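You operate a simulated robot arm through the tools that you are given. There is no shell and no other tool. Be economical: measure what you need, move in short steps, check, and stop when the job is done.

You run a simulated two-armed robot. Do the job below in one go: nothing can be reset, and whatever is moved stays where it is left.

TASK
Lift the long tube into the blue cradle, brush off its rust streak, then oil that strip.
Fine: both hands lift; oblong purple brush for the rust, oblong white brush and green oil dish for the oil; both brushes go back.

The check looks at the end state, three seconds after you hand in, the way a careful person would. Anything else that was tipped, shoved, dropped, spilled or broken makes it a failure.

THE ROBOT
Two 7-joint arms with two-finger parallel grippers on one trunk, on a base that drives. Base frame: it is fixed to the floor where the robot stands at the start and does not move with it; the origin is under the middle of the robot, x ahead of it, y to its left, z up. Units: mm, degrees, N and s.
The left shoulder is at the start at [60, 144, 926], the right one opposite. Places, roughly: blue cradle [500, 1000, 800]. Payload 1.57 kg a hand.
The tool frame of a hand sits at the grasp point between the pads (the TCP): z along the fingers, y along the line on which they close. The tips reach 30 mm beyond it. The gripper opens to 110 mm. The fingers are 24 mm wide and 12 mm thick; the gripper's body (48 by 112 mm) begins 78 mm behind the TCP.
Orientation is that of the tool frame in the base frame, as a unit quaternion [w, x, y, z]. With the fingers straight down and closing along the base's y, the tool's x points along the base's -x, its y along +y and its z along -z.

THE INTERFACE
- The arms move only by the tool apply_moves. It takes "left_targets", "right_targets" or both (then of equal length, played together; a hand with none holds still); each is one flat list of numbers, 7 for each row, row after row: the shift along the tool's x, y, z in units of 40 mm (1.0 is 40 mm), then the turn, a rotation vector about the tool's x, y, z in units of 8 degrees (1.0 is 8 degrees), then the gripper command, from -1 (shut) to 1 (fully open), values between in proportion. In form: [dx, dy, dz, ax, ay, az, gripper, dx, dy, dz, ax, ay, az, gripper, ...]. A call has 1 to 20 rows; each row shifts and turns the commanded pose from where the row before left it, along the tool's axes as they then stand. A call with a number of a shift or a turn outside -1 to 1 is refused whole. Rows are played at 5 a second. More than 50 mm and 8.6 degrees between two rows, or a gripper value outside its range, and nothing of the call is played. A pose out of reach is approached as far as the arm can. The call stops where the force on the tool passes 90 N (or 10 N more than at its start, if that is more) or the arm is blocked; 0.2 s more then pass. The fingers move at their own pace (about 45 mm/s each) and stop on an object; they squeeze with about 30 N. The grip force told is the motor's: it shows also when the fingers shut on nothing. Time passes only in rows, and 0.2 s behind the last, so rows that do not move let the fingers close. It gives the time, the measured TCP pose, the force on the tool (base axes), the opening and the grip force at its end, in the units of the frame above (readings bear some noise), and new pictures: "show" is both (left out), scene, wrist or none (wrist: the cameras of the hands that moved).
- Cameras (640 x 400 px; columns grow to the right, rows downward): "scene" is now at [47.7, 22, 1537.7]; the picture's right is [0.26, -0.97, 0.00], its down [-0.70, -0.19, -0.68] and it looks along [0.66, 0.18, -0.73] (base axes); focal length 294 px, centre (320, 200). "left" rides on the left gripper at [70, -16, -141] in its tool frame; the picture's right is [0.23, 0.97, 0.00], its down [-0.86, 0.20, -0.48] and it looks along [-0.47, 0.11, 0.88] (tool axes); focal length 222 px, centre (320, 200). "right" rides on the right gripper at [70, 16, -141] in its tool frame; the picture's right is [-0.23, 0.97, 0.00], its down [-0.86, -0.20, -0.48] and it looks along [-0.47, -0.11, 0.88] (tool axes); focal length 222 px, centre (320, 200). There is no depth. A picture from a camera that has moved, and an enlarged one, comes with that camera's place and axes in the base frame and with its lens.
- raise_lower(by): slides the trunk up (or, below 0, down) by that many mm; the arms and the scene camera ride with it, the base frame stays. It gives what a move gives, with no picture.
- steer(legs): drives the robot by 1 to 6 legs, each [ahead, left, turn to the left] in mm, mm and degrees, along the robot's own axes; the way and the turn of a leg run together, so that a leg with both is an arc; at most 1500 mm and 180 degrees a leg. The arms and the cameras ride along, it lands a little off, and it stops where it bumps. It gives what a move gives, and a new picture of the scene camera.
- pan_tilt(pan, tilt): turns the head with the scene camera to pan (to the left, within 86 degrees either way) and tilt (down, from -29 to 69), counted from straight ahead of the robot. It gives what a move gives, and a new picture of the scene camera.
- zoom(camera, box): a new picture of the part [left, top, right, bottom] of that camera's present view, enlarged. It takes no simulated time.
- sign_off(): hands the job in; it is judged then, once.

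Go step by step. Nothing tells you exact positions but the pictures and the camera data: compare them with the known pose of the tool, close in by small moves and look again before you grip or let go. The budget is 120 turns and 170 pictures, counting those below and the enlarged ones. Unless the task says otherwise, let go and move clear before handing in, and close with one line.

The tools are called after "Call:" as name(argument=value, ...) on one line, values as JSON. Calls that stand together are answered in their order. apply_moves: Moves the arms, as the interface text tells. Its arguments: {"type":"object","properties":{"left_targets":{"type":"array"},"right_targets":{"type":"array"},"show":{"type":"string","enum":["both","scene","wrist","none"]}},"required":[]} The other tools are called the same way: raise_lower (by) slides the trunk up or down; steer (legs) drives the base; pan_tilt (pan, tilt) turns the head that bears the scene camera; zoom (camera, box) takes an enlarged picture of a part of a camera's view; sign_off () hands the job in.

At the start:

```text
clock: 0.0
left_eef_pos: [356.3, 468.5, 999.5]
left_tcp_rot: [-0.001, 0.0, 1.0, 0.0]
left_force: [-0.9, -0.4, -0.9]
left_grip_width: 109.8
left_grasp_force: 0.1
right_eef_pos: [460.3, 29.8, 999.5]
right_tcp_rot: [0.0, 0.001, 1.0, 0.0]
right_force: [0.5, -0.9, -1.1]
right_grip_width: 110.1
right_grasp_force: 0.1
trunk travel left (down, up): [-525.0, 65.0]
robot x, y, heading: [1.6, 0.3, -0.1]
head pan, tilt: [14.8, 46.8]
```

scene: 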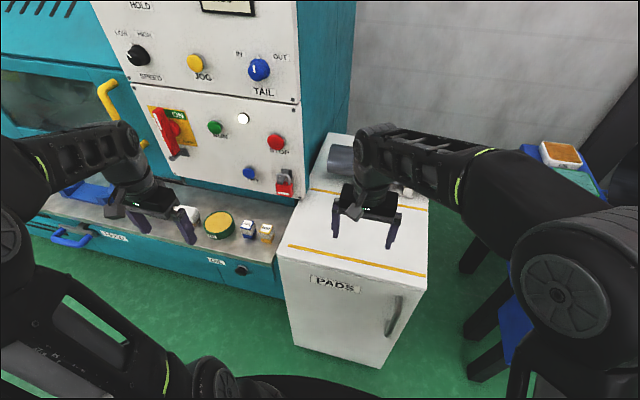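
right: 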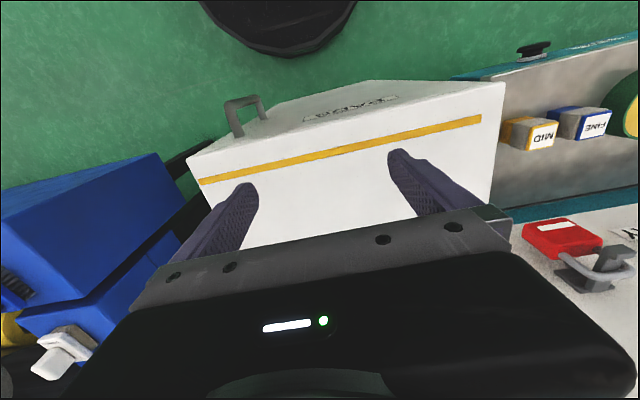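
left: 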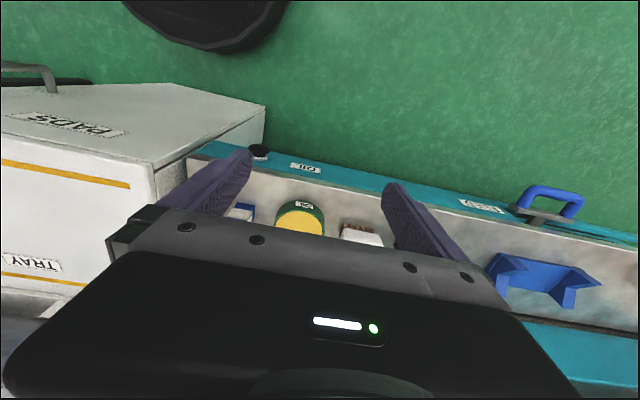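

I see a machine with a ledge on the left (blue cradle, green dish), a white cabinet with a tube on it, and a blue bench to the right. I look around with the head first.

Call:
pan_tilt(pan=55, tilt=40)

Call:
pan_tilt(pan=-50, tilt=40)

Call:
pan_tilt(pan=0, tilt=40)

```text
clock: 1.1
left_eef_pos: [356.0, 468.9, 999.2]
left_tcp_rot: [0.0, 0.0, 1.0, -0.001]
left_force: [-0.1, 0.1, 0.5]
left_grip_width: 110.0
left_grasp_force: 0.1
right_eef_pos: [459.3, 29.7, 1000.5]
right_tcp_rot: [0.0, 0.0, 1.0, 0.0]
right_force: [1.1, 0.7, 0.2]
right_grip_width: 109.8
right_grasp_force: 0.1
trunk travel left (down, up): [-525.0, 65.0]
robot x, y, heading: [-3.1, 1.2, 0.1]
head pan, tilt: [55.0, 40.0]
camera scene: at [19.3, 71.2, 1547.5], right [0.82, -0.57, 0.0], down [-0.37, -0.53, -0.77], along [0.44, 0.63, -0.64], focal length 294 px, centre (320, 200)
```

scene: 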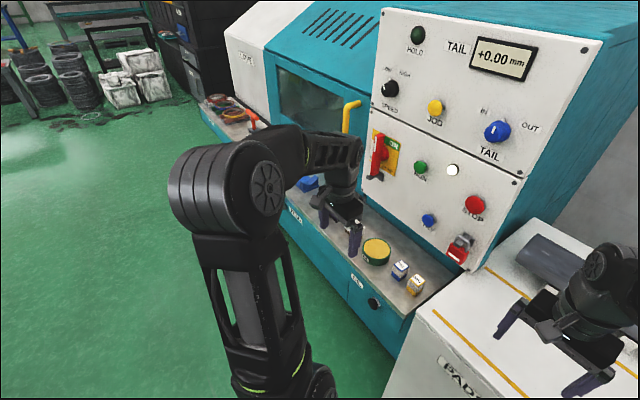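

```text
clock: 2.9
left_eef_pos: [356.1, 470.3, 999.3]
left_tcp_rot: [0.0, 0.0, 1.0, 0.0]
left_force: [0.0, 0.1, -0.6]
left_grip_width: 109.9
left_grasp_force: 0.1
right_eef_pos: [460.8, 28.9, 999.9]
right_tcp_rot: [0.0, 0.0, 1.0, 0.0]
right_force: [0.5, -0.7, -0.6]
right_grip_width: 110.1
right_grasp_force: 0.1
trunk travel left (down, up): [-525.0, 65.0]
robot x, y, heading: [2.6, -0.2, -0.0]
head pan, tilt: [-50.0, 40.0]
camera scene: at [25.2, -63.5, 1547.5], right [-0.77, -0.64, 0.0], down [-0.41, 0.49, -0.77], along [0.49, -0.59, -0.64], focal length 294 px, centre (320, 200)
```

scene: 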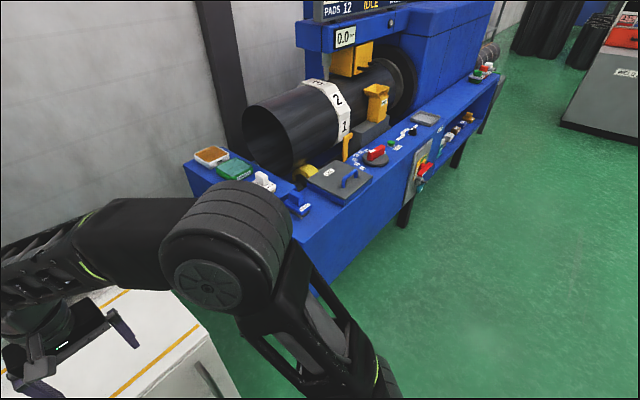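

```text
clock: 4.1
left_eef_pos: [356.0, 469.5, 999.8]
left_tcp_rot: [0.0, 0.0, 1.0, 0.001]
left_force: [-0.2, -0.1, -0.7]
left_grip_width: 110.0
left_grasp_force: 0.0
right_eef_pos: [460.8, 29.5, 998.7]
right_tcp_rot: [0.0, 0.0, 1.0, 0.0]
right_force: [-0.3, 0.2, 0.6]
right_grip_width: 109.8
right_grasp_force: 0.0
trunk travel left (down, up): [-525.0, 65.0]
robot x, y, heading: [0.4, -2.8, 0.1]
head pan, tilt: [0.0, 40.0]
camera scene: at [55.5, 1.5, 1547.5], right [0.0, -1.0, 0.0], down [-0.64, 0.0, -0.77], along [0.77, 0.0, -0.64], focal length 294 px, centre (320, 200)
```

scene: 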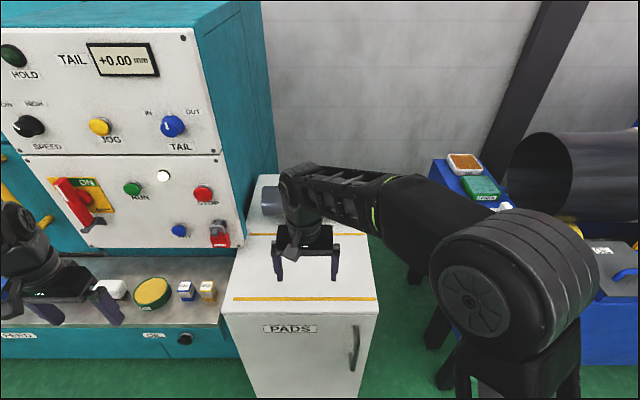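

The grey cylinder lies on the cabinet behind the right hand; other brushes and dishes may be on either bench. I zoom on each region.

Call:
zoom(camera="scene", box=[400, 120, 640, 280])

Call:
zoom(camera="scene", box=[0, 160, 400, 360])

Call:
zoom(camera="left", box=[160, 100, 640, 400])

```text
2.50 times, centred on (520, 200) of scene
camera zoom: at [55.5, 1.5, 1547.5], right [0.0, -1.0, 0.0], down [-0.64, 0.0, -0.77], along [0.77, 0.0, -0.64], focal length 735 px, centre (-180, 200)
```

zoom: 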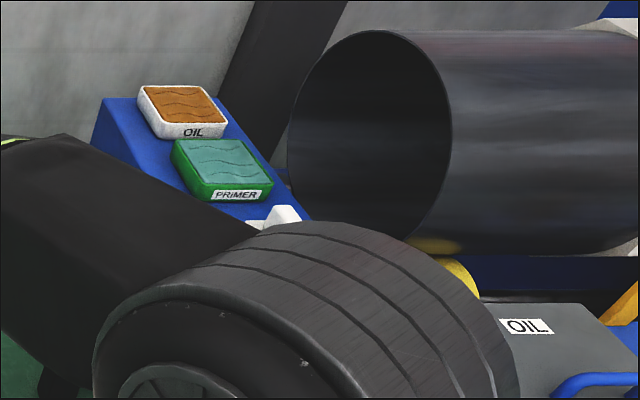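

```text
1.60 times, centred on (200, 260) of scene
camera zoom: at [55.5, 1.5, 1547.5], right [0.0, -1.0, 0.0], down [-0.64, 0.0, -0.77], along [0.77, 0.0, -0.64], focal length 470 px, centre (512, 104)
```

zoom: 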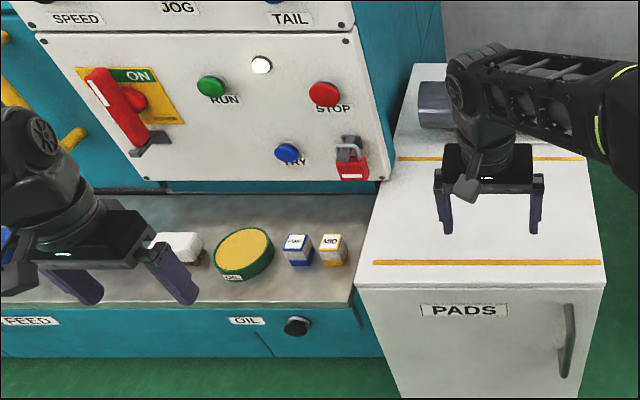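

```text
1.33 times, centred on (400, 250) of left
camera zoom: at [285.6, 454.7, 1140.8], right [-0.23, 0.97, 0.0], down [0.86, 0.2, 0.48], along [0.47, 0.11, -0.88], focal length 296 px, centre (213, 133)
```

zoom: 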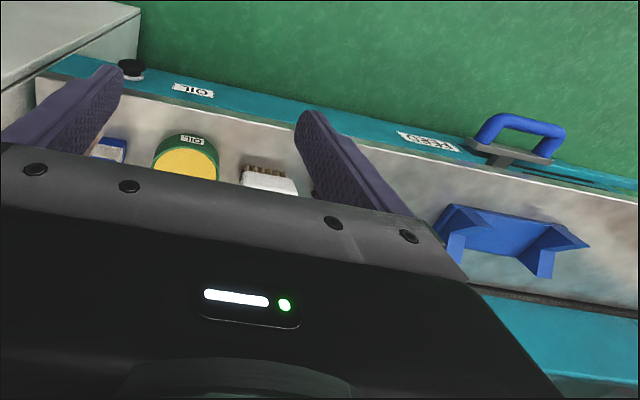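

The ledge holds a round green OIL dish, a white brush and the blue cradle; the cabinet holds a grey cylinder. I move both hands aside to see what they hide.

Call:
apply_moves(right_targets=[0.3, -1, -1, 0, 0, 0, 1, 0.3, -1, -1, 0, 0, 0, 1, 0.3, -1, -1, 0, 0, 0, 1, 0.3, -1, -1, 0, 0, 0, 1, 0.3, -1, 0, 0, 0, 0, 1, 0.3, -1, 0, 0, 0, 0, 1, 0, -1, 0, 0, 0, 0, 1, 0, -1, 0, 0, 0, 0, 1], left_targets=[0, 0, -1, 0, 0, 0, 1, 0, 0, -1, 0, 0, 0, 1, 0, 0, -1, 0, 0, 0, 1, 0, 0, -1, 0, 0, 0, 1, 0, 0, -1, 0, 0, 0, 1, 0, 0, 0, 0, 0, 0, 1, 0, 0, 0, 0, 0, 0, 1, 0, 0, 0, 0, 0, 0, 1])

```text
refused: row 1 steps farther than a row can; nothing moved
```

The rows were too long together; I retry with shorter ones.

Call:
apply_moves(right_targets=[0.3, -0.8, -0.8, 0, 0, 0, 1, 0.3, -0.8, -0.8, 0, 0, 0, 1, 0.3, -0.8, -0.8, 0, 0, 0, 1, 0.3, -0.8, -0.8, 0, 0, 0, 1, 0.3, -0.8, -0.8, 0, 0, 0, 1, 0.3, -1, 0, 0, 0, 0, 1, 0, -1, 0, 0, 0, 0, 1, 0, -1, 0, 0, 0, 0, 1], left_targets=[0, 0, -1, 0, 0, 0, 1, 0, 0, -1, 0, 0, 0, 1, 0, 0, -1, 0, 0, 0, 1, 0, 0, -1, 0, 0, 0, 1, 0, 0, -1, 0, 0, 0, 1, 0, 0, 0, 0, 0, 0, 1, 0, 0, 0, 0, 0, 0, 1, 0, 0, 0, 0, 0, 0, 1])

```text
clock: 5.9
left_eef_pos: [359.3, 475.0, 1117.7]
left_tcp_rot: [0.007, -0.003, 1.0, 0.003]
left_force: [0.4, -0.7, 1.3]
left_grip_width: 109.9
left_grasp_force: 0.0
left hand out of reach, approached as far as the arm can: row 3, 4, 5
right_eef_pos: [408.2, -200.8, 1113.0]
right_tcp_rot: [0.001, -0.003, 1.0, 0.001]
right_force: [0.6, -1.1, -0.8]
right_grip_width: 110.0
right_grasp_force: 0.1
right hand out of reach, approached as far as the arm can: row 4, 5
trunk travel left (down, up): [-525.0, 65.0]
robot x, y, heading: [-3.0, 0.7, 0.2]
head pan, tilt: [0.0, 40.0]
camera scene: at [55.2, 0.4, 1547.5], right [0.0, -1.0, 0.0], down [-0.64, 0.0, -0.77], along [0.77, 0.0, -0.64], focal length 294 px, centre (320, 200)
camera right: at [339.3, -186.5, 1254.5], right [0.22, 0.98, 0.0], down [0.86, -0.19, 0.48], along [0.47, -0.1, -0.88], focal length 222 px, centre (320, 200)
camera left: at [287.1, 458.3, 1257.6], right [-0.23, 0.97, 0.0], down [0.85, 0.2, 0.49], along [0.48, 0.12, -0.87], focal length 222 px, centre (320, 200)
```

scene: 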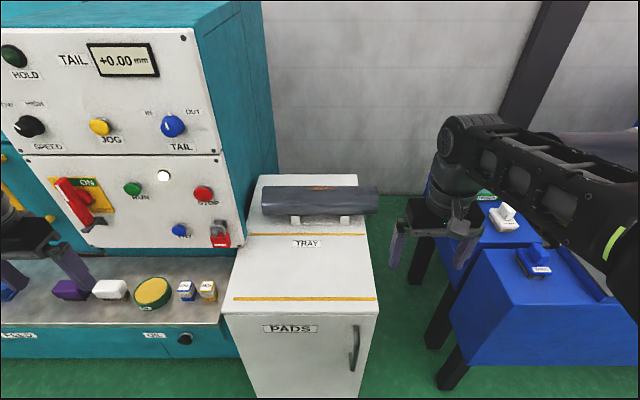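
right: 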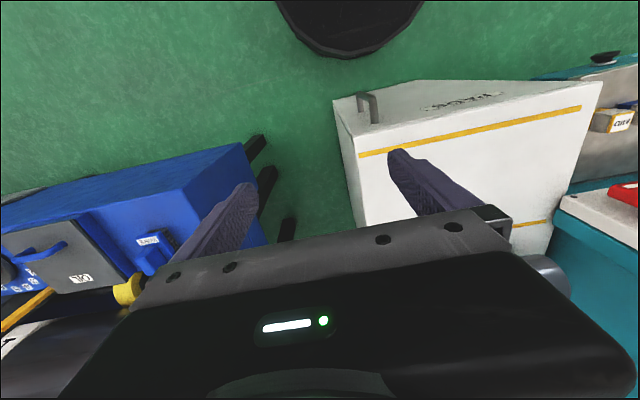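
left: 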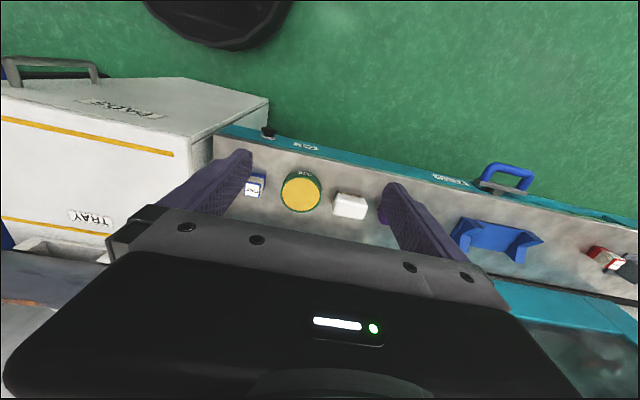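

Now the tube is seen across two white rests on the cabinet, with a rust patch; purple and white brushes and the round OIL dish are on the ledge. I zoom.

Call:
zoom(camera="scene", box=[240, 160, 400, 260])

Call:
zoom(camera="scene", box=[0, 240, 240, 390])

Call:
zoom(camera="scene", box=[400, 160, 640, 310])

```text
4.00 times, centred on (320, 210) of scene
camera zoom: at [55.2, 0.4, 1547.5], right [0.0, -1.0, 0.0], down [-0.64, 0.0, -0.77], along [0.77, 0.0, -0.64], focal length 1176 px, centre (320, 160)
```

zoom: 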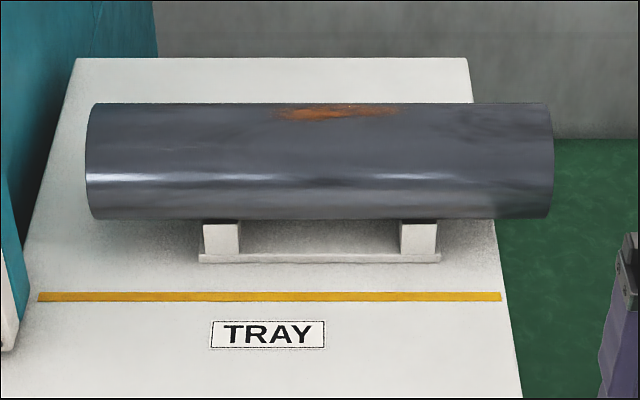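

```text
2.67 times, centred on (120, 315) of scene
camera zoom: at [55.2, 0.4, 1547.5], right [0.0, -1.0, 0.0], down [-0.64, 0.0, -0.77], along [0.77, 0.0, -0.64], focal length 784 px, centre (853, -107)
```

zoom: 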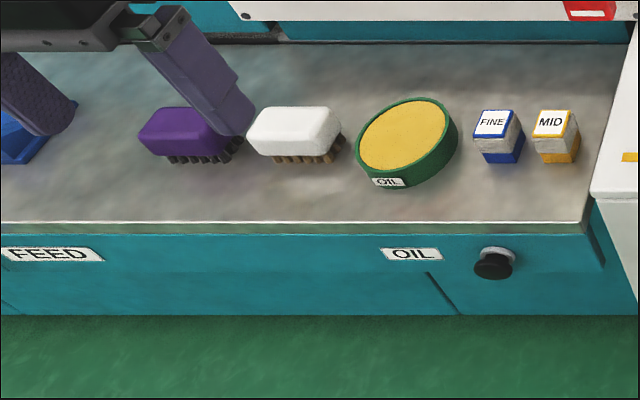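

```text
2.67 times, centred on (520, 235) of scene
camera zoom: at [55.2, 0.4, 1547.5], right [0.0, -1.0, 0.0], down [-0.64, 0.0, -0.77], along [0.77, 0.0, -0.64], focal length 784 px, centre (-213, 107)
```

zoom: 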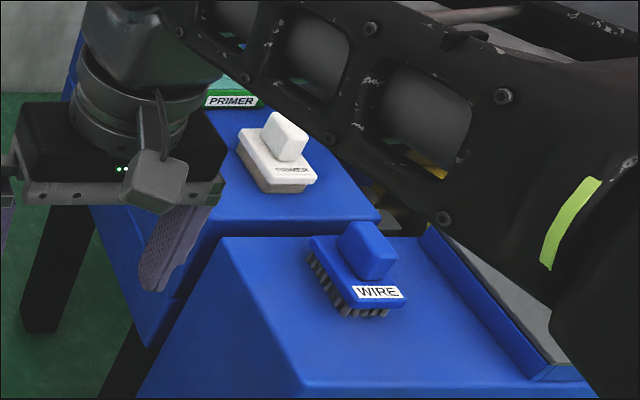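

Tube: axis along y, about 390 long, ~94 across, its axis near [790, 0, 931], on rests at y≈±83 (cabinet top z≈860). I'll grip at y≈±150 with fingers closing along x, so I first bring both hands forward and yaw them 90°.

Call:
apply_moves(left_targets=[-0.125, -0.94, 0.25, 0, 0, 0, 1, -0.125, -0.94, 0.25, 0, 0, 0, 1, -0.125, -0.94, 0.25, 0, 0, 0, 1, -0.125, -0.94, 0.25, 0, 0, 0, 1, -0.125, -0.94, 0.25, 0, 0, 0, 1, -0.125, -0.94, 0.25, 0, 0, 0, 1, -0.125, -0.94, 0.25, 0, 0, 0, 1, -0.125, -0.94, 0.25, 0, 0, 0, 1, 0, 0, 0, 0, 0, 0.9375, 1, 0, 0, 0, 0, 0, 0.9375, 1, 0, 0, 0, 0, 0, 0.9375, 1, 0, 0, 0, 0, 0, 0.9375, 1, 0, 0, 0, 0, 0, 0.9375, 1, 0, 0, 0, 0, 0, 0.9375, 1, 0, 0, 0, 0, 0, 0.9375, 1, 0, 0, 0, 0, 0, 0.9375, 1, 0, 0, 0, 0, 0, 0.9375, 1, 0, 0, 0, 0, 0, 0.9375, 1, 0, 0, 0, 0, 0, 0.9375, 1, 0, 0, 0, 0, 0, 0.9375, 1], right_targets=[0, 0.1, 0.24, 0, 0, 0, 1, 0, 0.1, 0.24, 0, 0, 0, 1, 0, 0.1, 0.24, 0, 0, 0, 1, 0, 0.1, 0.24, 0, 0, 0, 1, 0, 0.1, 0.24, 0, 0, 0, 1, 0, 0.1, 0.24, 0, 0, 0, 1, 0, 0.1, 0.24, 0, 0, 0, 1, 0, 0.1, 0.24, 0, 0, 0, 1, 0, 0, 0, 0, 0, -0.9375, 1, 0, 0, 0, 0, 0, -0.9375, 1, 0, 0, 0, 0, 0, -0.9375, 1, 0, 0, 0, 0, 0, -0.9375, 1, 0, 0, 0, 0, 0, -0.9375, 1, 0, 0, 0, 0, 0, -0.9375, 1, 0, 0, 0, 0, 0, -0.9375, 1, 0, 0, 0, 0, 0, -0.9375, 1, 0, 0, 0, 0, 0, -0.9375, 1, 0, 0, 0, 0, 0, -0.9375, 1, 0, 0, 0, 0, 0, -0.9375, 1, 0, 0, 0, 0, 0, -0.9375, 1])

Call:
pan_tilt(pan=50, tilt=45)

```text
clock: 10.1
left_eef_pos: [398.6, 175.6, 1038.6]
left_tcp_rot: [0.0, 0.707, 0.707, 0.0]
left_force: [-0.2, 1.2, -0.8]
left_grip_width: 110.1
left_grasp_force: 0.0
right_eef_pos: [407.2, -168.3, 1035.9]
right_tcp_rot: [0.001, 0.708, -0.706, 0.0]
right_force: [-0.1, 0.8, -0.4]
right_grip_width: 110.0
right_grasp_force: 0.0
trunk travel left (down, up): [-525.0, 65.0]
robot x, y, heading: [1.3, 1.0, -0.1]
head pan, tilt: [0.0, 40.0]
camera scene: at [55.6, 1.5, 1547.5], right [0.0, -1.0, 0.0], down [-0.64, 0.0, -0.77], along [0.77, 0.0, -0.64], focal length 294 px, centre (320, 200)
camera right: at [390.5, -237.7, 1177.5], right [-0.97, 0.22, 0.0], down [0.2, 0.86, 0.48], along [0.11, 0.47, -0.88], focal length 222 px, centre (320, 200)
camera left: at [381.7, 245.9, 1179.0], right [0.97, 0.23, 0.0], down [0.2, -0.86, 0.48], along [0.11, -0.47, -0.88], focal length 222 px, centre (320, 200)
```

scene: 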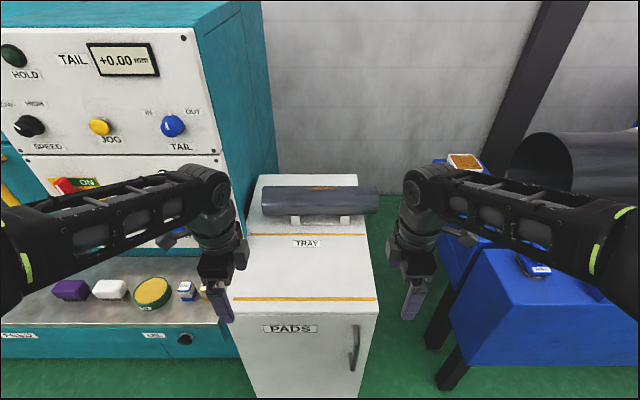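
right: 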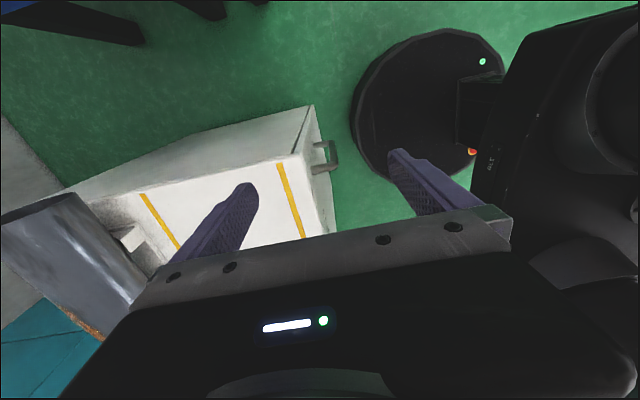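
left: 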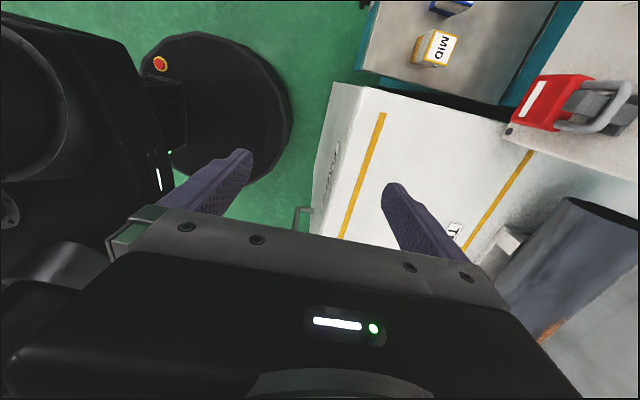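

```text
clock: 11.2
left_eef_pos: [398.6, 175.1, 1037.3]
left_tcp_rot: [0.0, 0.708, 0.706, 0.0]
left_force: [-0.6, 0.3, 0.3]
left_grip_width: 110.1
left_grasp_force: 0.1
right_eef_pos: [406.0, -168.1, 1035.4]
right_tcp_rot: [0.0, -0.706, 0.708, 0.0]
right_force: [-0.5, -0.7, 1.1]
right_grip_width: 110.1
right_grasp_force: 0.2
trunk travel left (down, up): [-525.0, 65.0]
robot x, y, heading: [0.6, 2.6, 0.1]
head pan, tilt: [50.0, 45.0]
camera scene: at [22.8, 63.8, 1540.3], right [0.77, -0.64, 0.0], down [-0.46, -0.54, -0.71], along [0.46, 0.54, -0.71], focal length 294 px, centre (320, 200)
```

scene: 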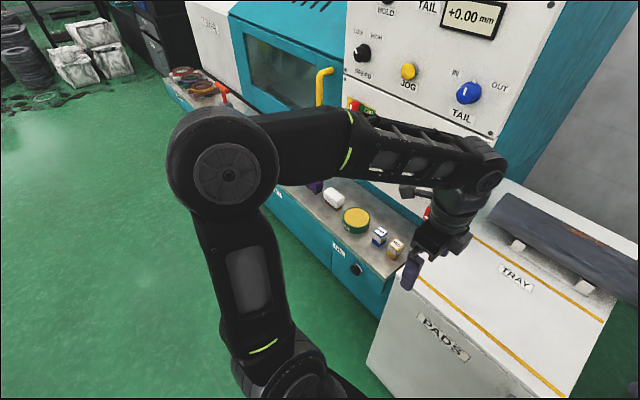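

Machine side is at y≈240 near the tube's left end, so I'll grip at y≈±125 to keep the left wrist camera clear. I bring the hands in to y=±125, tilt the fingers 20° forward, then drive 100 ahead.

Call:
apply_moves(left_targets=[-0.63, 0, 0, 0, 0, 0, 1, -0.63, 0, 0, 0, 0, 0, 1, 0, 0, 0, -0.833, 0, 0, 1, 0, 0, 0, -0.833, 0, 0, 1, 0, 0, 0, -0.833, 0, 0, 1], right_targets=[-0.54, 0, 0, 0, 0, 0, 1, -0.54, 0, 0, 0, 0, 0, 1, 0, 0, 0, 0.833, 0, 0, 1, 0, 0, 0, 0.833, 0, 0, 1, 0, 0, 0, 0.833, 0, 0, 1], show="none")

Call:
steer(legs=[[100, 0, 0]])

Call:
pan_tilt(pan=0, tilt=45)

```text
clock: 12.4
left_eef_pos: [398.3, 124.4, 1039.6]
left_tcp_rot: [0.125, 0.696, 0.696, 0.123]
left_force: [0.3, 0.4, 0.3]
left_grip_width: 109.8
left_grasp_force: 0.0
right_eef_pos: [406.9, -123.9, 1035.5]
right_tcp_rot: [-0.124, 0.696, -0.696, 0.124]
right_force: [-0.6, 0.2, -0.2]
right_grip_width: 110.1
right_grasp_force: 0.1
trunk travel left (down, up): [-525.0, 65.0]
robot x, y, heading: [-2.9, 1.5, -0.2]
head pan, tilt: [50.0, 45.0]
```

```text
clock: 13.6
left_eef_pos: [501.2, 124.9, 1037.2]
left_tcp_rot: [0.122, 0.696, 0.697, 0.122]
left_force: [0.4, 0.5, -0.4]
left_grip_width: 110.1
left_grasp_force: 0.2
right_eef_pos: [510.2, -125.3, 1033.9]
right_tcp_rot: [0.122, -0.696, 0.697, -0.122]
right_force: [0.8, -0.9, -0.1]
right_grip_width: 110.1
right_grasp_force: 0.1
trunk travel left (down, up): [-525.0, 65.0]
robot x, y, heading: [102.5, 0.1, -0.1]
head pan, tilt: [50.0, 45.0]
camera scene: at [126.5, 63.7, 1540.2], right [0.77, -0.64, 0.0], down [-0.46, -0.54, -0.71], along [0.45, 0.54, -0.71], focal length 294 px, centre (320, 200)
```

scene: 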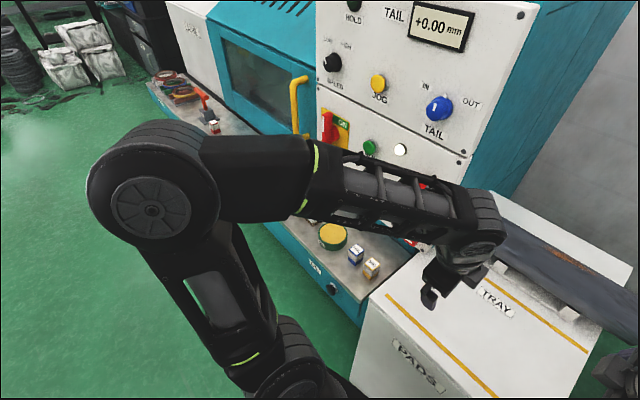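

```text
clock: 14.8
left_eef_pos: [499.8, 125.9, 1038.1]
left_tcp_rot: [0.123, 0.697, 0.696, 0.123]
left_force: [1.3, 0.2, -0.9]
left_grip_width: 110.0
left_grasp_force: 0.0
right_eef_pos: [509.5, -124.1, 1035.0]
right_tcp_rot: [0.123, -0.696, 0.697, -0.123]
right_force: [0.0, 0.5, -0.1]
right_grip_width: 110.0
right_grasp_force: 0.0
trunk travel left (down, up): [-525.0, 65.0]
robot x, y, heading: [102.4, 3.3, -0.1]
head pan, tilt: [0.0, 45.0]
camera scene: at [153.7, 1.5, 1540.2], right [0.0, -1.0, 0.0], down [-0.71, 0.0, -0.71], along [0.71, 0.0, -0.71], focal length 294 px, centre (320, 200)
```

scene: 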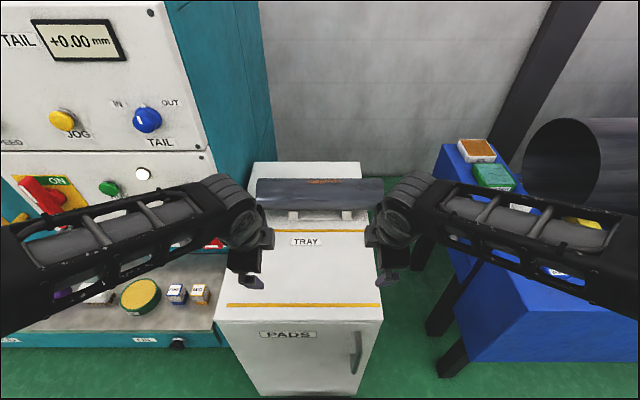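

I re-measure the tube from this second viewpoint.

Call:
zoom(camera="scene", box=[240, 160, 400, 260])

Call:
zoom(camera="left", box=[320, 0, 640, 200])

```text
4.00 times, centred on (320, 210) of scene
camera zoom: at [153.7, 1.5, 1540.2], right [0.0, -1.0, 0.0], down [-0.71, 0.0, -0.71], along [0.71, 0.0, -0.71], focal length 1176 px, centre (320, 160)
```

zoom: 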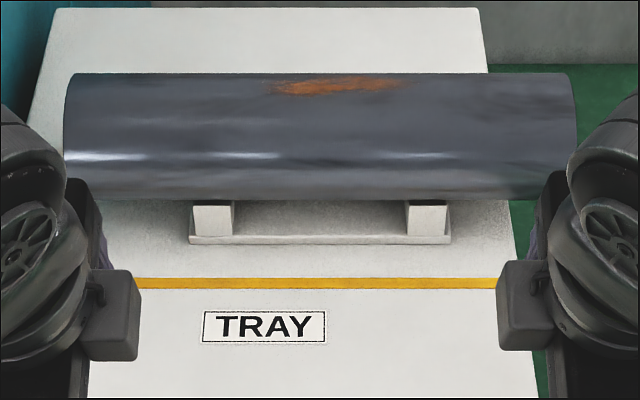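

```text
2.00 times, centred on (480, 100) of left
camera zoom: at [436.0, 196.2, 1165.2], right [0.92, 0.23, 0.33], down [0.02, -0.86, 0.52], along [0.4, -0.47, -0.79], focal length 444 px, centre (0, 400)
```

zoom: 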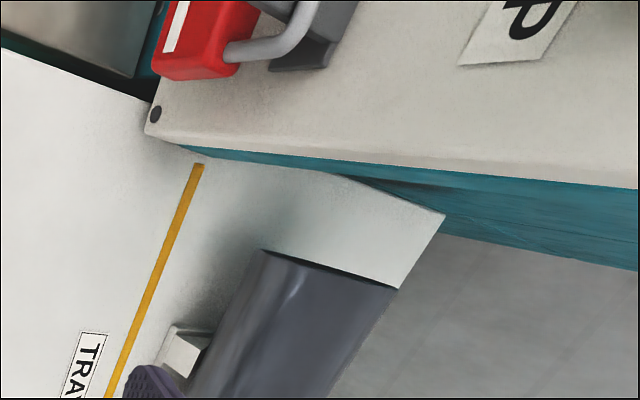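

Refined: tube axis ≈ [781, 1, 938], diameter 93, ends at y≈±188, rests at |y| 62–95. I move both hands to 110 mm before the tube along the tilted approach, at y≈±119.

Call:
apply_moves(left_targets=[-0.025, 0.819, 0.287, 0, 0, 0, 1, -0.025, 0.819, 0.287, 0, 0, 0, 1, -0.025, 0.819, 0.287, 0, 0, 0, 1, -0.025, 0.819, 0.287, 0, 0, 0, 1, -0.025, 0.819, 0.287, 0, 0, 0, 1, -0.025, 0.819, 0.287, 0, 0, 0, 1, -0.025, 0.819, 0.287, 0, 0, 0, 1], right_targets=[-0.015, -0.793, 0.266, 0, 0, 0, 1, -0.015, -0.793, 0.266, 0, 0, 0, 1, -0.015, -0.793, 0.266, 0, 0, 0, 1, -0.015, -0.793, 0.266, 0, 0, 0, 1, -0.015, -0.793, 0.266, 0, 0, 0, 1, -0.015, -0.793, 0.266, 0, 0, 0, 1, -0.015, -0.793, 0.266, 0, 0, 0, 1])

```text
clock: 16.4
left_eef_pos: [749.8, 119.9, 1036.0]
left_tcp_rot: [0.122, 0.697, 0.696, 0.122]
left_force: [0.3, -0.4, 0.0]
left_grip_width: 110.1
left_grasp_force: 0.2
right_eef_pos: [745.0, -122.3, 1041.7]
right_tcp_rot: [-0.122, 0.697, -0.696, 0.123]
right_force: [-0.4, 0.5, -0.2]
right_grip_width: 109.9
right_grasp_force: 0.1
trunk travel left (down, up): [-525.0, 65.0]
robot x, y, heading: [102.5, 0.2, -0.2]
head pan, tilt: [0.0, 45.0]
camera scene: at [155.6, 1.4, 1540.1], right [0.0, -1.0, 0.0], down [-0.71, 0.0, -0.71], along [0.71, 0.0, -0.71], focal length 294 px, centre (320, 200)
camera right: at [681.9, -192.4, 1169.5], right [-0.92, 0.23, -0.33], down [0.03, 0.86, 0.52], along [0.4, 0.47, -0.79], focal length 222 px, centre (320, 200)
camera left: at [685.6, 190.7, 1164.7], right [0.92, 0.23, 0.33], down [0.02, -0.86, 0.52], along [0.4, -0.47, -0.79], focal length 222 px, centre (320, 200)
```

scene: 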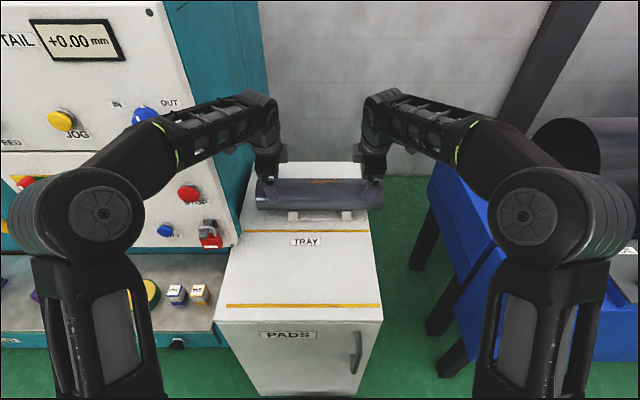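
right: 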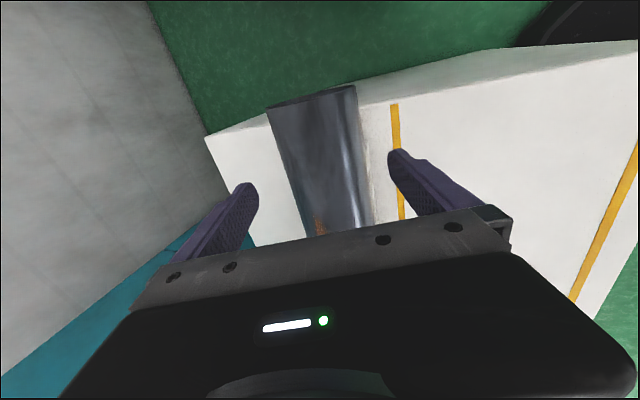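
left: 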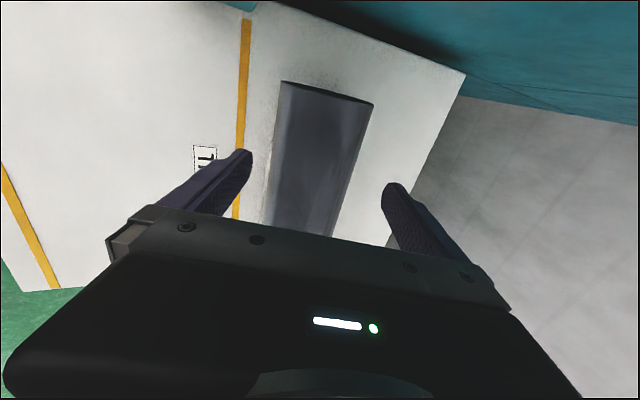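

Both wrist views agree on the axis at about [778, 939]. I descend 65 mm along the fingers with a small lateral correction and look.

Call:
apply_moves(left_targets=[0, -0.085, 0.5, 0, 0, 0, 1, 0, -0.085, 0.5, 0, 0, 0, 1, 0, 0, 0.5, 0, 0, 0, 1], right_targets=[0, 0.05, 0.57, 0, 0, 0, 1, 0, 0.05, 0.57, 0, 0, 0, 1, 0, 0, 0.55, 0, 0, 0, 1])

```text
clock: 17.2
left_eef_pos: [761.4, 118.4, 983.0]
left_tcp_rot: [0.122, 0.697, 0.696, 0.122]
left_force: [0.4, 0.4, -0.3]
left_grip_width: 109.9
left_grasp_force: 0.0
right_eef_pos: [764.8, -121.0, 977.6]
right_tcp_rot: [0.123, -0.696, 0.696, -0.122]
right_force: [0.7, -0.4, -0.1]
right_grip_width: 110.3
right_grasp_force: 0.1
trunk travel left (down, up): [-525.0, 65.0]
robot x, y, heading: [100.2, -3.3, -0.1]
head pan, tilt: [0.0, 45.0]
camera scene: at [155.1, 1.4, 1540.2], right [0.0, -1.0, 0.0], down [-0.71, 0.0, -0.71], along [0.71, 0.0, -0.71], focal length 294 px, centre (320, 200)
camera right: at [701.4, -190.5, 1104.9], right [-0.92, 0.23, -0.33], down [0.02, 0.85, 0.52], along [0.4, 0.47, -0.79], focal length 222 px, centre (320, 200)
camera left: at [697.2, 189.6, 1108.4], right [0.92, 0.23, 0.33], down [0.02, -0.86, 0.52], along [0.4, -0.47, -0.79], focal length 222 px, centre (320, 200)
```

scene: 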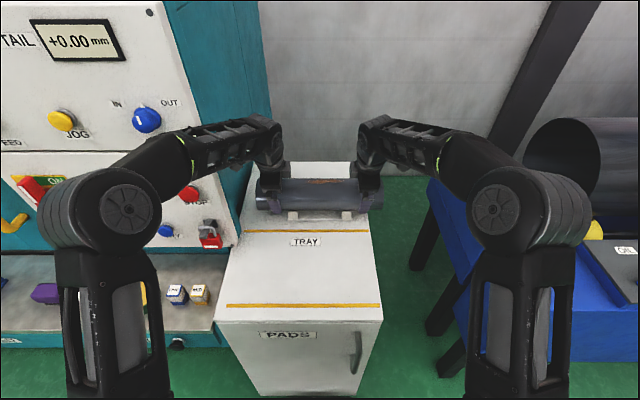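
right: 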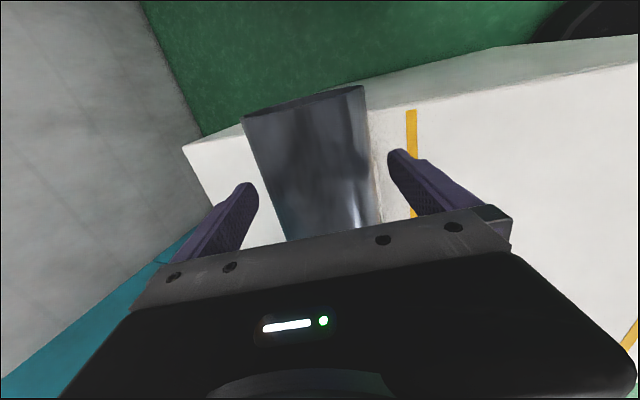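
left: 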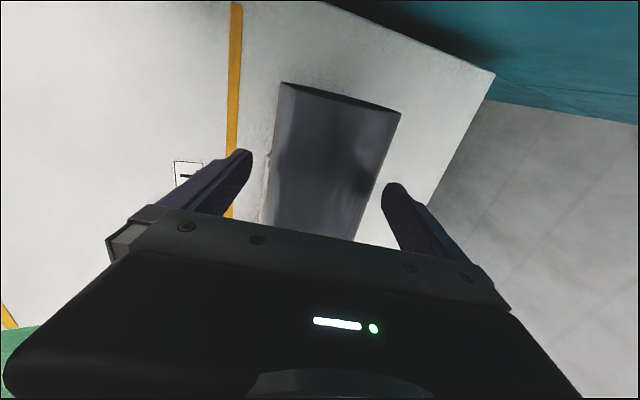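

The axis comes out at [781, 937] from both hands; corrections are 1–3 mm. I go down the remaining ~45 mm and close.

Call:
apply_moves(left_targets=[0, 0.06, 0.4, 0, 0, 0, 1, 0, 0, 0.4, 0, 0, 0, 1, 0, 0, 0.37, 0, 0, 0, 1, 0, 0, 0, 0, 0, 0, 1], right_targets=[0, -0.03, 0.35, 0, 0, 0, 1, 0, 0, 0.35, 0, 0, 0, 1, 0, 0, 0.32, 0, 0, 0, 1, 0, 0, 0, 0, 0, 0, 1])

```text
clock: 18.2
left_eef_pos: [775.9, 117.1, 938.1]
left_tcp_rot: [0.123, 0.697, 0.696, 0.124]
left_force: [-0.4, -0.5, 0.4]
left_grip_width: 110.4
left_grasp_force: 0.0
right_eef_pos: [777.0, -121.5, 938.9]
right_tcp_rot: [0.123, -0.696, 0.697, -0.123]
right_force: [-0.2, -0.4, 0.6]
right_grip_width: 110.1
right_grasp_force: 0.0
trunk travel left (down, up): [-525.0, 65.0]
robot x, y, heading: [98.7, -1.3, 0.3]
head pan, tilt: [0.0, 45.0]
camera scene: at [153.4, 1.4, 1540.3], right [0.0, -1.0, 0.0], down [-0.71, 0.0, -0.71], along [0.71, 0.0, -0.71], focal length 294 px, centre (320, 200)
camera right: at [714.0, -191.4, 1065.6], right [-0.91, 0.23, -0.33], down [0.02, 0.85, 0.52], along [0.4, 0.47, -0.79], focal length 222 px, centre (320, 200)
camera left: at [711.8, 189.2, 1065.4], right [0.92, 0.23, 0.33], down [0.02, -0.86, 0.52], along [0.4, -0.47, -0.79], focal length 222 px, centre (320, 200)
```

scene: 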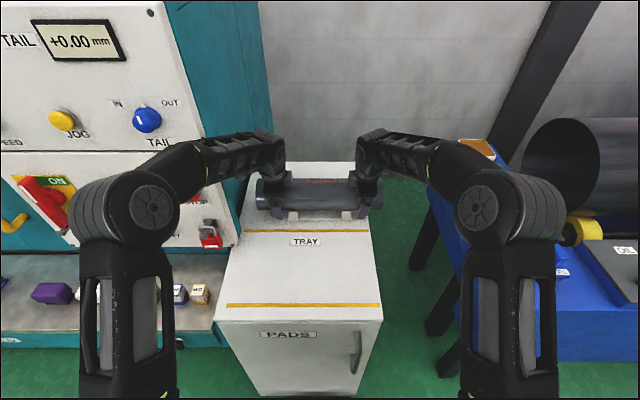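
right: 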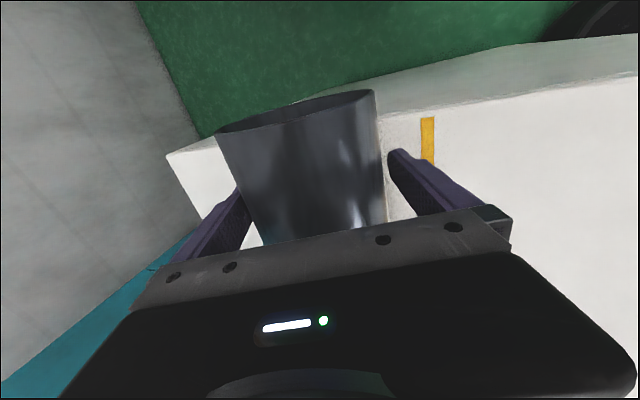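
left: 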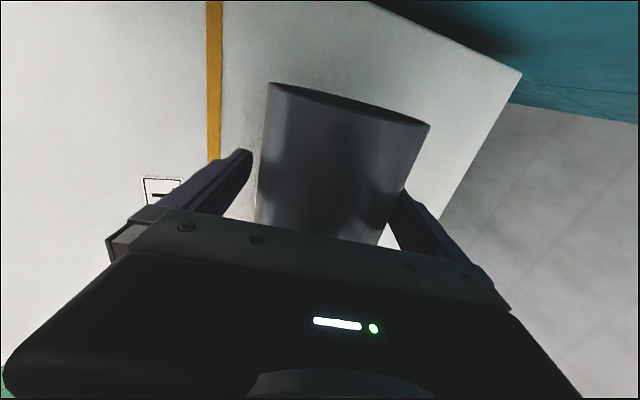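

The fingers straddle the tube. I centre by 3 mm and close both.

Call:
apply_moves(left_targets=[0, 0.08, 0, 0, 0, 0, 1, 0, 0, 0, 0, 0, 0, -1, 0, 0, 0, 0, 0, 0, -1, 0, 0, 0, 0, 0, 0, -1, 0, 0, 0, 0, 0, 0, -1, 0, 0, 0, 0, 0, 0, -1], right_targets=[0, -0.07, 0, 0, 0, 0, 1, 0, 0, 0, 0, 0, 0, -1, 0, 0, 0, 0, 0, 0, -1, 0, 0, 0, 0, 0, 0, -1, 0, 0, 0, 0, 0, 0, -1, 0, 0, 0, 0, 0, 0, -1], show="none")

```text
clock: 19.6
left_eef_pos: [779.5, 117.8, 939.9]
left_tcp_rot: [0.122, 0.696, 0.697, 0.122]
left_force: [-3.1, -0.7, 0.1]
left_grip_width: 95.6
left_grasp_force: 30.0
right_eef_pos: [779.8, -122.1, 940.1]
right_tcp_rot: [-0.122, 0.697, -0.696, 0.122]
right_force: [-1.9, 0.6, 0.2]
right_grip_width: 95.9
right_grasp_force: 29.8
trunk travel left (down, up): [-525.0, 65.0]
robot x, y, heading: [103.2, 0.1, -0.4]
head pan, tilt: [0.0, 45.0]
```

Both hold at 96 mm with almost no side force. I lift with the trunk.

Call:
raise_lower(by=25)

Call:
raise_lower(by=38)

Call:
pan_tilt(pan=0, tilt=42)

```text
clock: 20.3
left_eef_pos: [781.4, 117.5, 962.6]
left_tcp_rot: [0.122, 0.697, 0.696, 0.122]
left_force: [0.1, -2.8, -12.5]
left_grip_width: 94.8
left_grasp_force: 30.2
right_eef_pos: [782.0, -121.0, 961.6]
right_tcp_rot: [0.121, -0.696, 0.697, -0.122]
right_force: [-0.2, 2.5, -12.1]
right_grip_width: 95.0
right_grasp_force: 29.4
trunk travel left (down, up): [-550.0, 40.0]
robot x, y, heading: [99.1, 4.4, -0.0]
head pan, tilt: [0.0, 45.0]
```

```text
clock: 21.1
left_eef_pos: [781.9, 117.5, 1000.9]
left_tcp_rot: [0.122, 0.697, 0.696, 0.121]
left_force: [1.0, -2.1, -12.5]
left_grip_width: 95.1
left_grasp_force: 30.2
right_eef_pos: [783.0, -121.3, 1000.2]
right_tcp_rot: [0.122, -0.696, 0.697, -0.121]
right_force: [-0.8, 0.8, -11.5]
right_grip_width: 94.7
right_grasp_force: 29.7
trunk travel left (down, up): [-588.0, 2.0]
robot x, y, heading: [97.2, 2.6, 0.0]
head pan, tilt: [0.0, 45.0]
```

```text
clock: 21.8
left_eef_pos: [781.2, 117.9, 1001.0]
left_tcp_rot: [0.121, 0.697, 0.696, 0.122]
left_force: [1.1, -2.0, -12.8]
left_grip_width: 95.2
left_grasp_force: 30.1
right_eef_pos: [780.8, -122.1, 1001.4]
right_tcp_rot: [0.121, -0.696, 0.697, -0.122]
right_force: [-0.7, 1.5, -11.9]
right_grip_width: 95.0
right_grasp_force: 30.1
trunk travel left (down, up): [-588.0, 2.0]
robot x, y, heading: [102.7, -1.7, 0.0]
head pan, tilt: [0.0, 42.0]
camera scene: at [158.8, 1.4, 1607.4], right [0.0, -1.0, 0.0], down [-0.67, 0.0, -0.74], along [0.74, 0.0, -0.67], focal length 294 px, centre (320, 200)
```

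scene: 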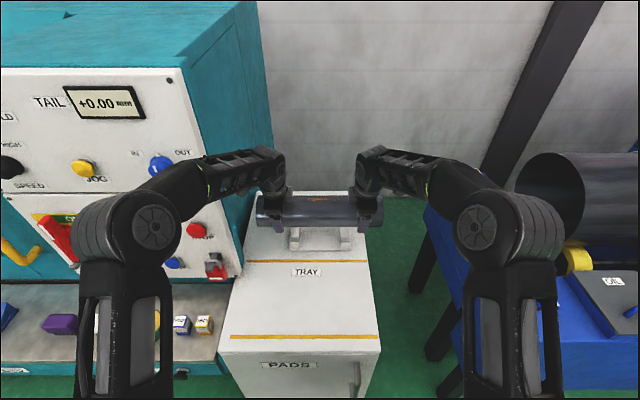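

Lifted, about 12.5 N per hand. I drive back 480, then left 970 to stand before the cradle.

Call:
steer(legs=[[-480, 0, 0], [0, 960, 0]])

Call:
pan_tilt(pan=0, tilt=35)

```text
clock: 29.3
left_eef_pos: [286.3, 1098.7, 1002.1]
left_tcp_rot: [0.121, 0.692, 0.701, 0.123]
left_force: [0.2, -2.2, -10.2]
left_grip_width: 94.9
left_grasp_force: 30.2
right_eef_pos: [290.8, 858.7, 1001.5]
right_tcp_rot: [-0.123, 0.702, -0.691, 0.121]
right_force: [-1.0, 2.1, -12.9]
right_grip_width: 94.8
right_grasp_force: 29.9
trunk travel left (down, up): [-588.0, 2.0]
robot x, y, heading: [-389.0, 972.9, 1.1]
head pan, tilt: [0.0, 42.0]
camera scene: at [-333.7, 973.6, 1607.4], right [0.01, -1.0, 0.0], down [-0.67, -0.01, -0.74], along [0.74, 0.01, -0.67], focal length 294 px, centre (320, 200)
```

scene: 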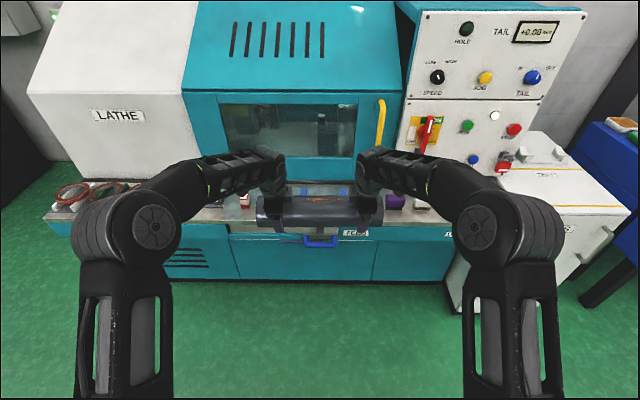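

```text
clock: 30.0
left_eef_pos: [286.8, 1098.1, 1001.4]
left_tcp_rot: [0.12, 0.692, 0.701, 0.122]
left_force: [0.3, -2.1, -12.5]
left_grip_width: 94.9
left_grasp_force: 30.4
right_eef_pos: [289.0, 858.2, 1000.9]
right_tcp_rot: [-0.123, 0.702, -0.691, 0.121]
right_force: [-1.0, 2.5, -12.1]
right_grip_width: 94.9
right_grasp_force: 29.7
trunk travel left (down, up): [-588.0, 2.0]
robot x, y, heading: [-393.1, 971.4, 1.0]
head pan, tilt: [0.0, 35.0]
camera scene: at [-329.1, 973.1, 1617.8], right [0.01, -1.0, 0.0], down [-0.58, -0.01, -0.82], along [0.82, 0.01, -0.58], focal length 294 px, centre (320, 200)
```

scene: 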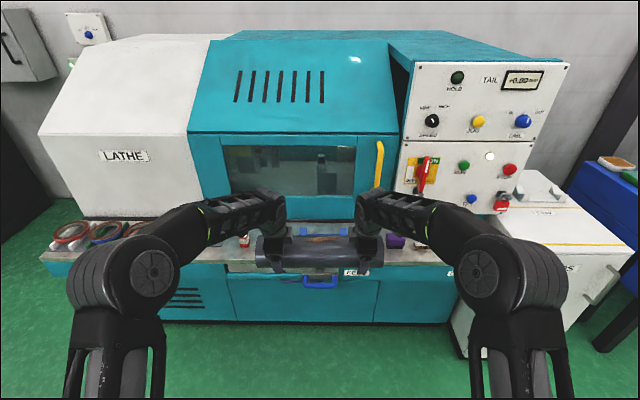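

The tube is now in front of the cradle, partly hiding it. I zoom there and through the wrist cameras.

Call:
zoom(camera="scene", box=[230, 190, 430, 315])

Call:
zoom(camera="left", box=[0, 0, 640, 400])

Call:
zoom(camera="right", box=[0, 0, 640, 400])

```text
3.20 times, centred on (330, 252) of scene
camera zoom: at [-329.1, 973.1, 1617.8], right [0.01, -1.0, 0.0], down [-0.58, -0.01, -0.82], along [0.82, 0.01, -0.58], focal length 940 px, centre (288, 32)
```

zoom: 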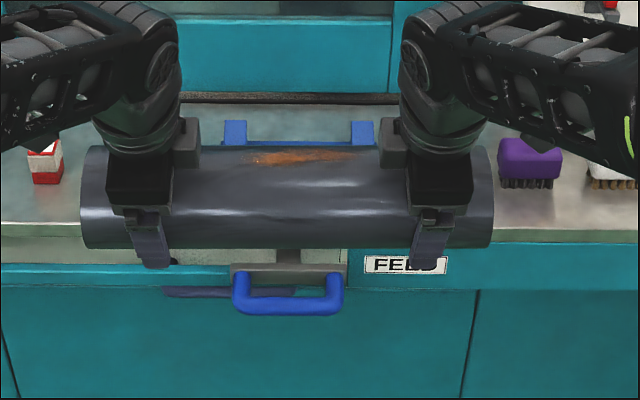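

```text
1.00 times, centred on (320, 200) of left
camera zoom: at [221.9, 1168.7, 1128.2], right [0.91, 0.24, 0.33], down [0.04, -0.85, 0.52], along [0.41, -0.46, -0.79], focal length 222 px, centre (320, 200)
```

zoom: 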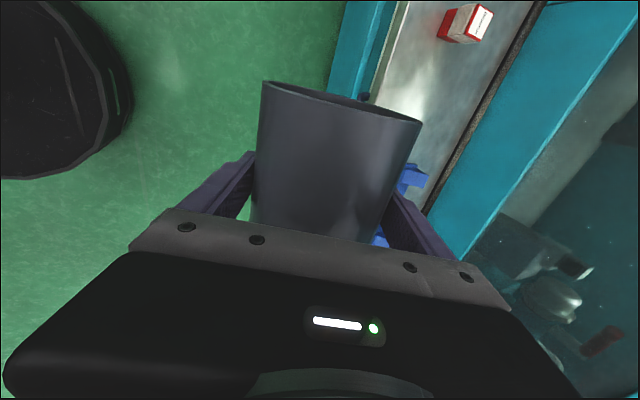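

```text
1.00 times, centred on (320, 200) of right
camera zoom: at [228.7, 788.3, 1128.3], right [-0.92, 0.21, -0.33], down [0.01, 0.86, 0.52], along [0.39, 0.47, -0.79], focal length 222 px, centre (320, 200)
```

zoom: 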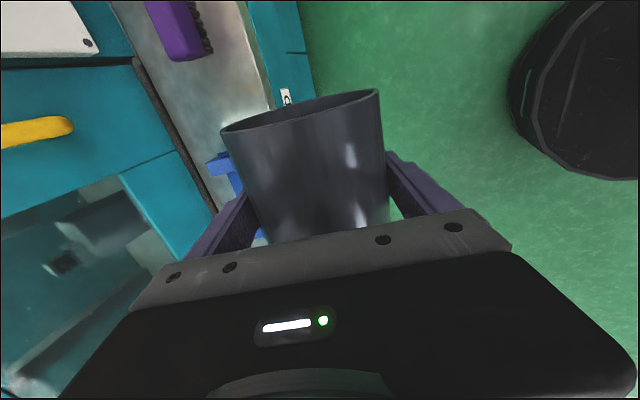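

I drive back another 280 so the cradle shows above the tube.

Call:
steer(legs=[[-280, 0, -1]])

Call:
zoom(camera="scene", box=[240, 130, 440, 255])

```text
clock: 31.9
left_eef_pos: [14.1, 1087.2, 1001.7]
left_tcp_rot: [0.123, 0.697, 0.696, 0.122]
left_force: [1.2, -1.1, -12.9]
left_grip_width: 95.0
left_grasp_force: 29.9
right_eef_pos: [13.4, 846.5, 1001.2]
right_tcp_rot: [0.122, -0.695, 0.697, -0.123]
right_force: [-1.6, 0.6, -10.5]
right_grip_width: 94.9
right_grasp_force: 29.8
trunk travel left (down, up): [-588.0, 2.0]
robot x, y, heading: [-667.3, 968.2, -0.0]
head pan, tilt: [0.0, 35.0]
camera scene: at [-604.8, 970.5, 1618.0], right [0.0, -1.0, 0.0], down [-0.57, 0.0, -0.82], along [0.82, 0.0, -0.57], focal length 294 px, centre (320, 200)
```

scene: 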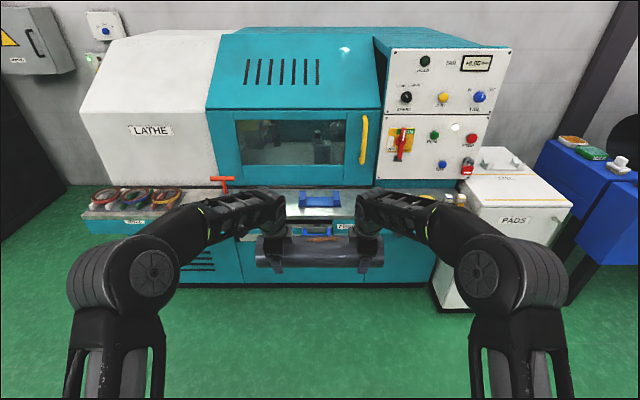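

```text
3.20 times, centred on (340, 192) of scene
camera zoom: at [-604.8, 970.5, 1618.0], right [0.0, -1.0, 0.0], down [-0.57, 0.0, -0.82], along [0.82, 0.0, -0.57], focal length 940 px, centre (256, 224)
```

zoom: 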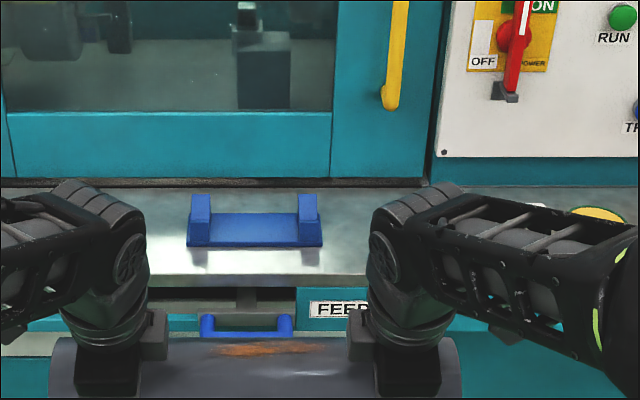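

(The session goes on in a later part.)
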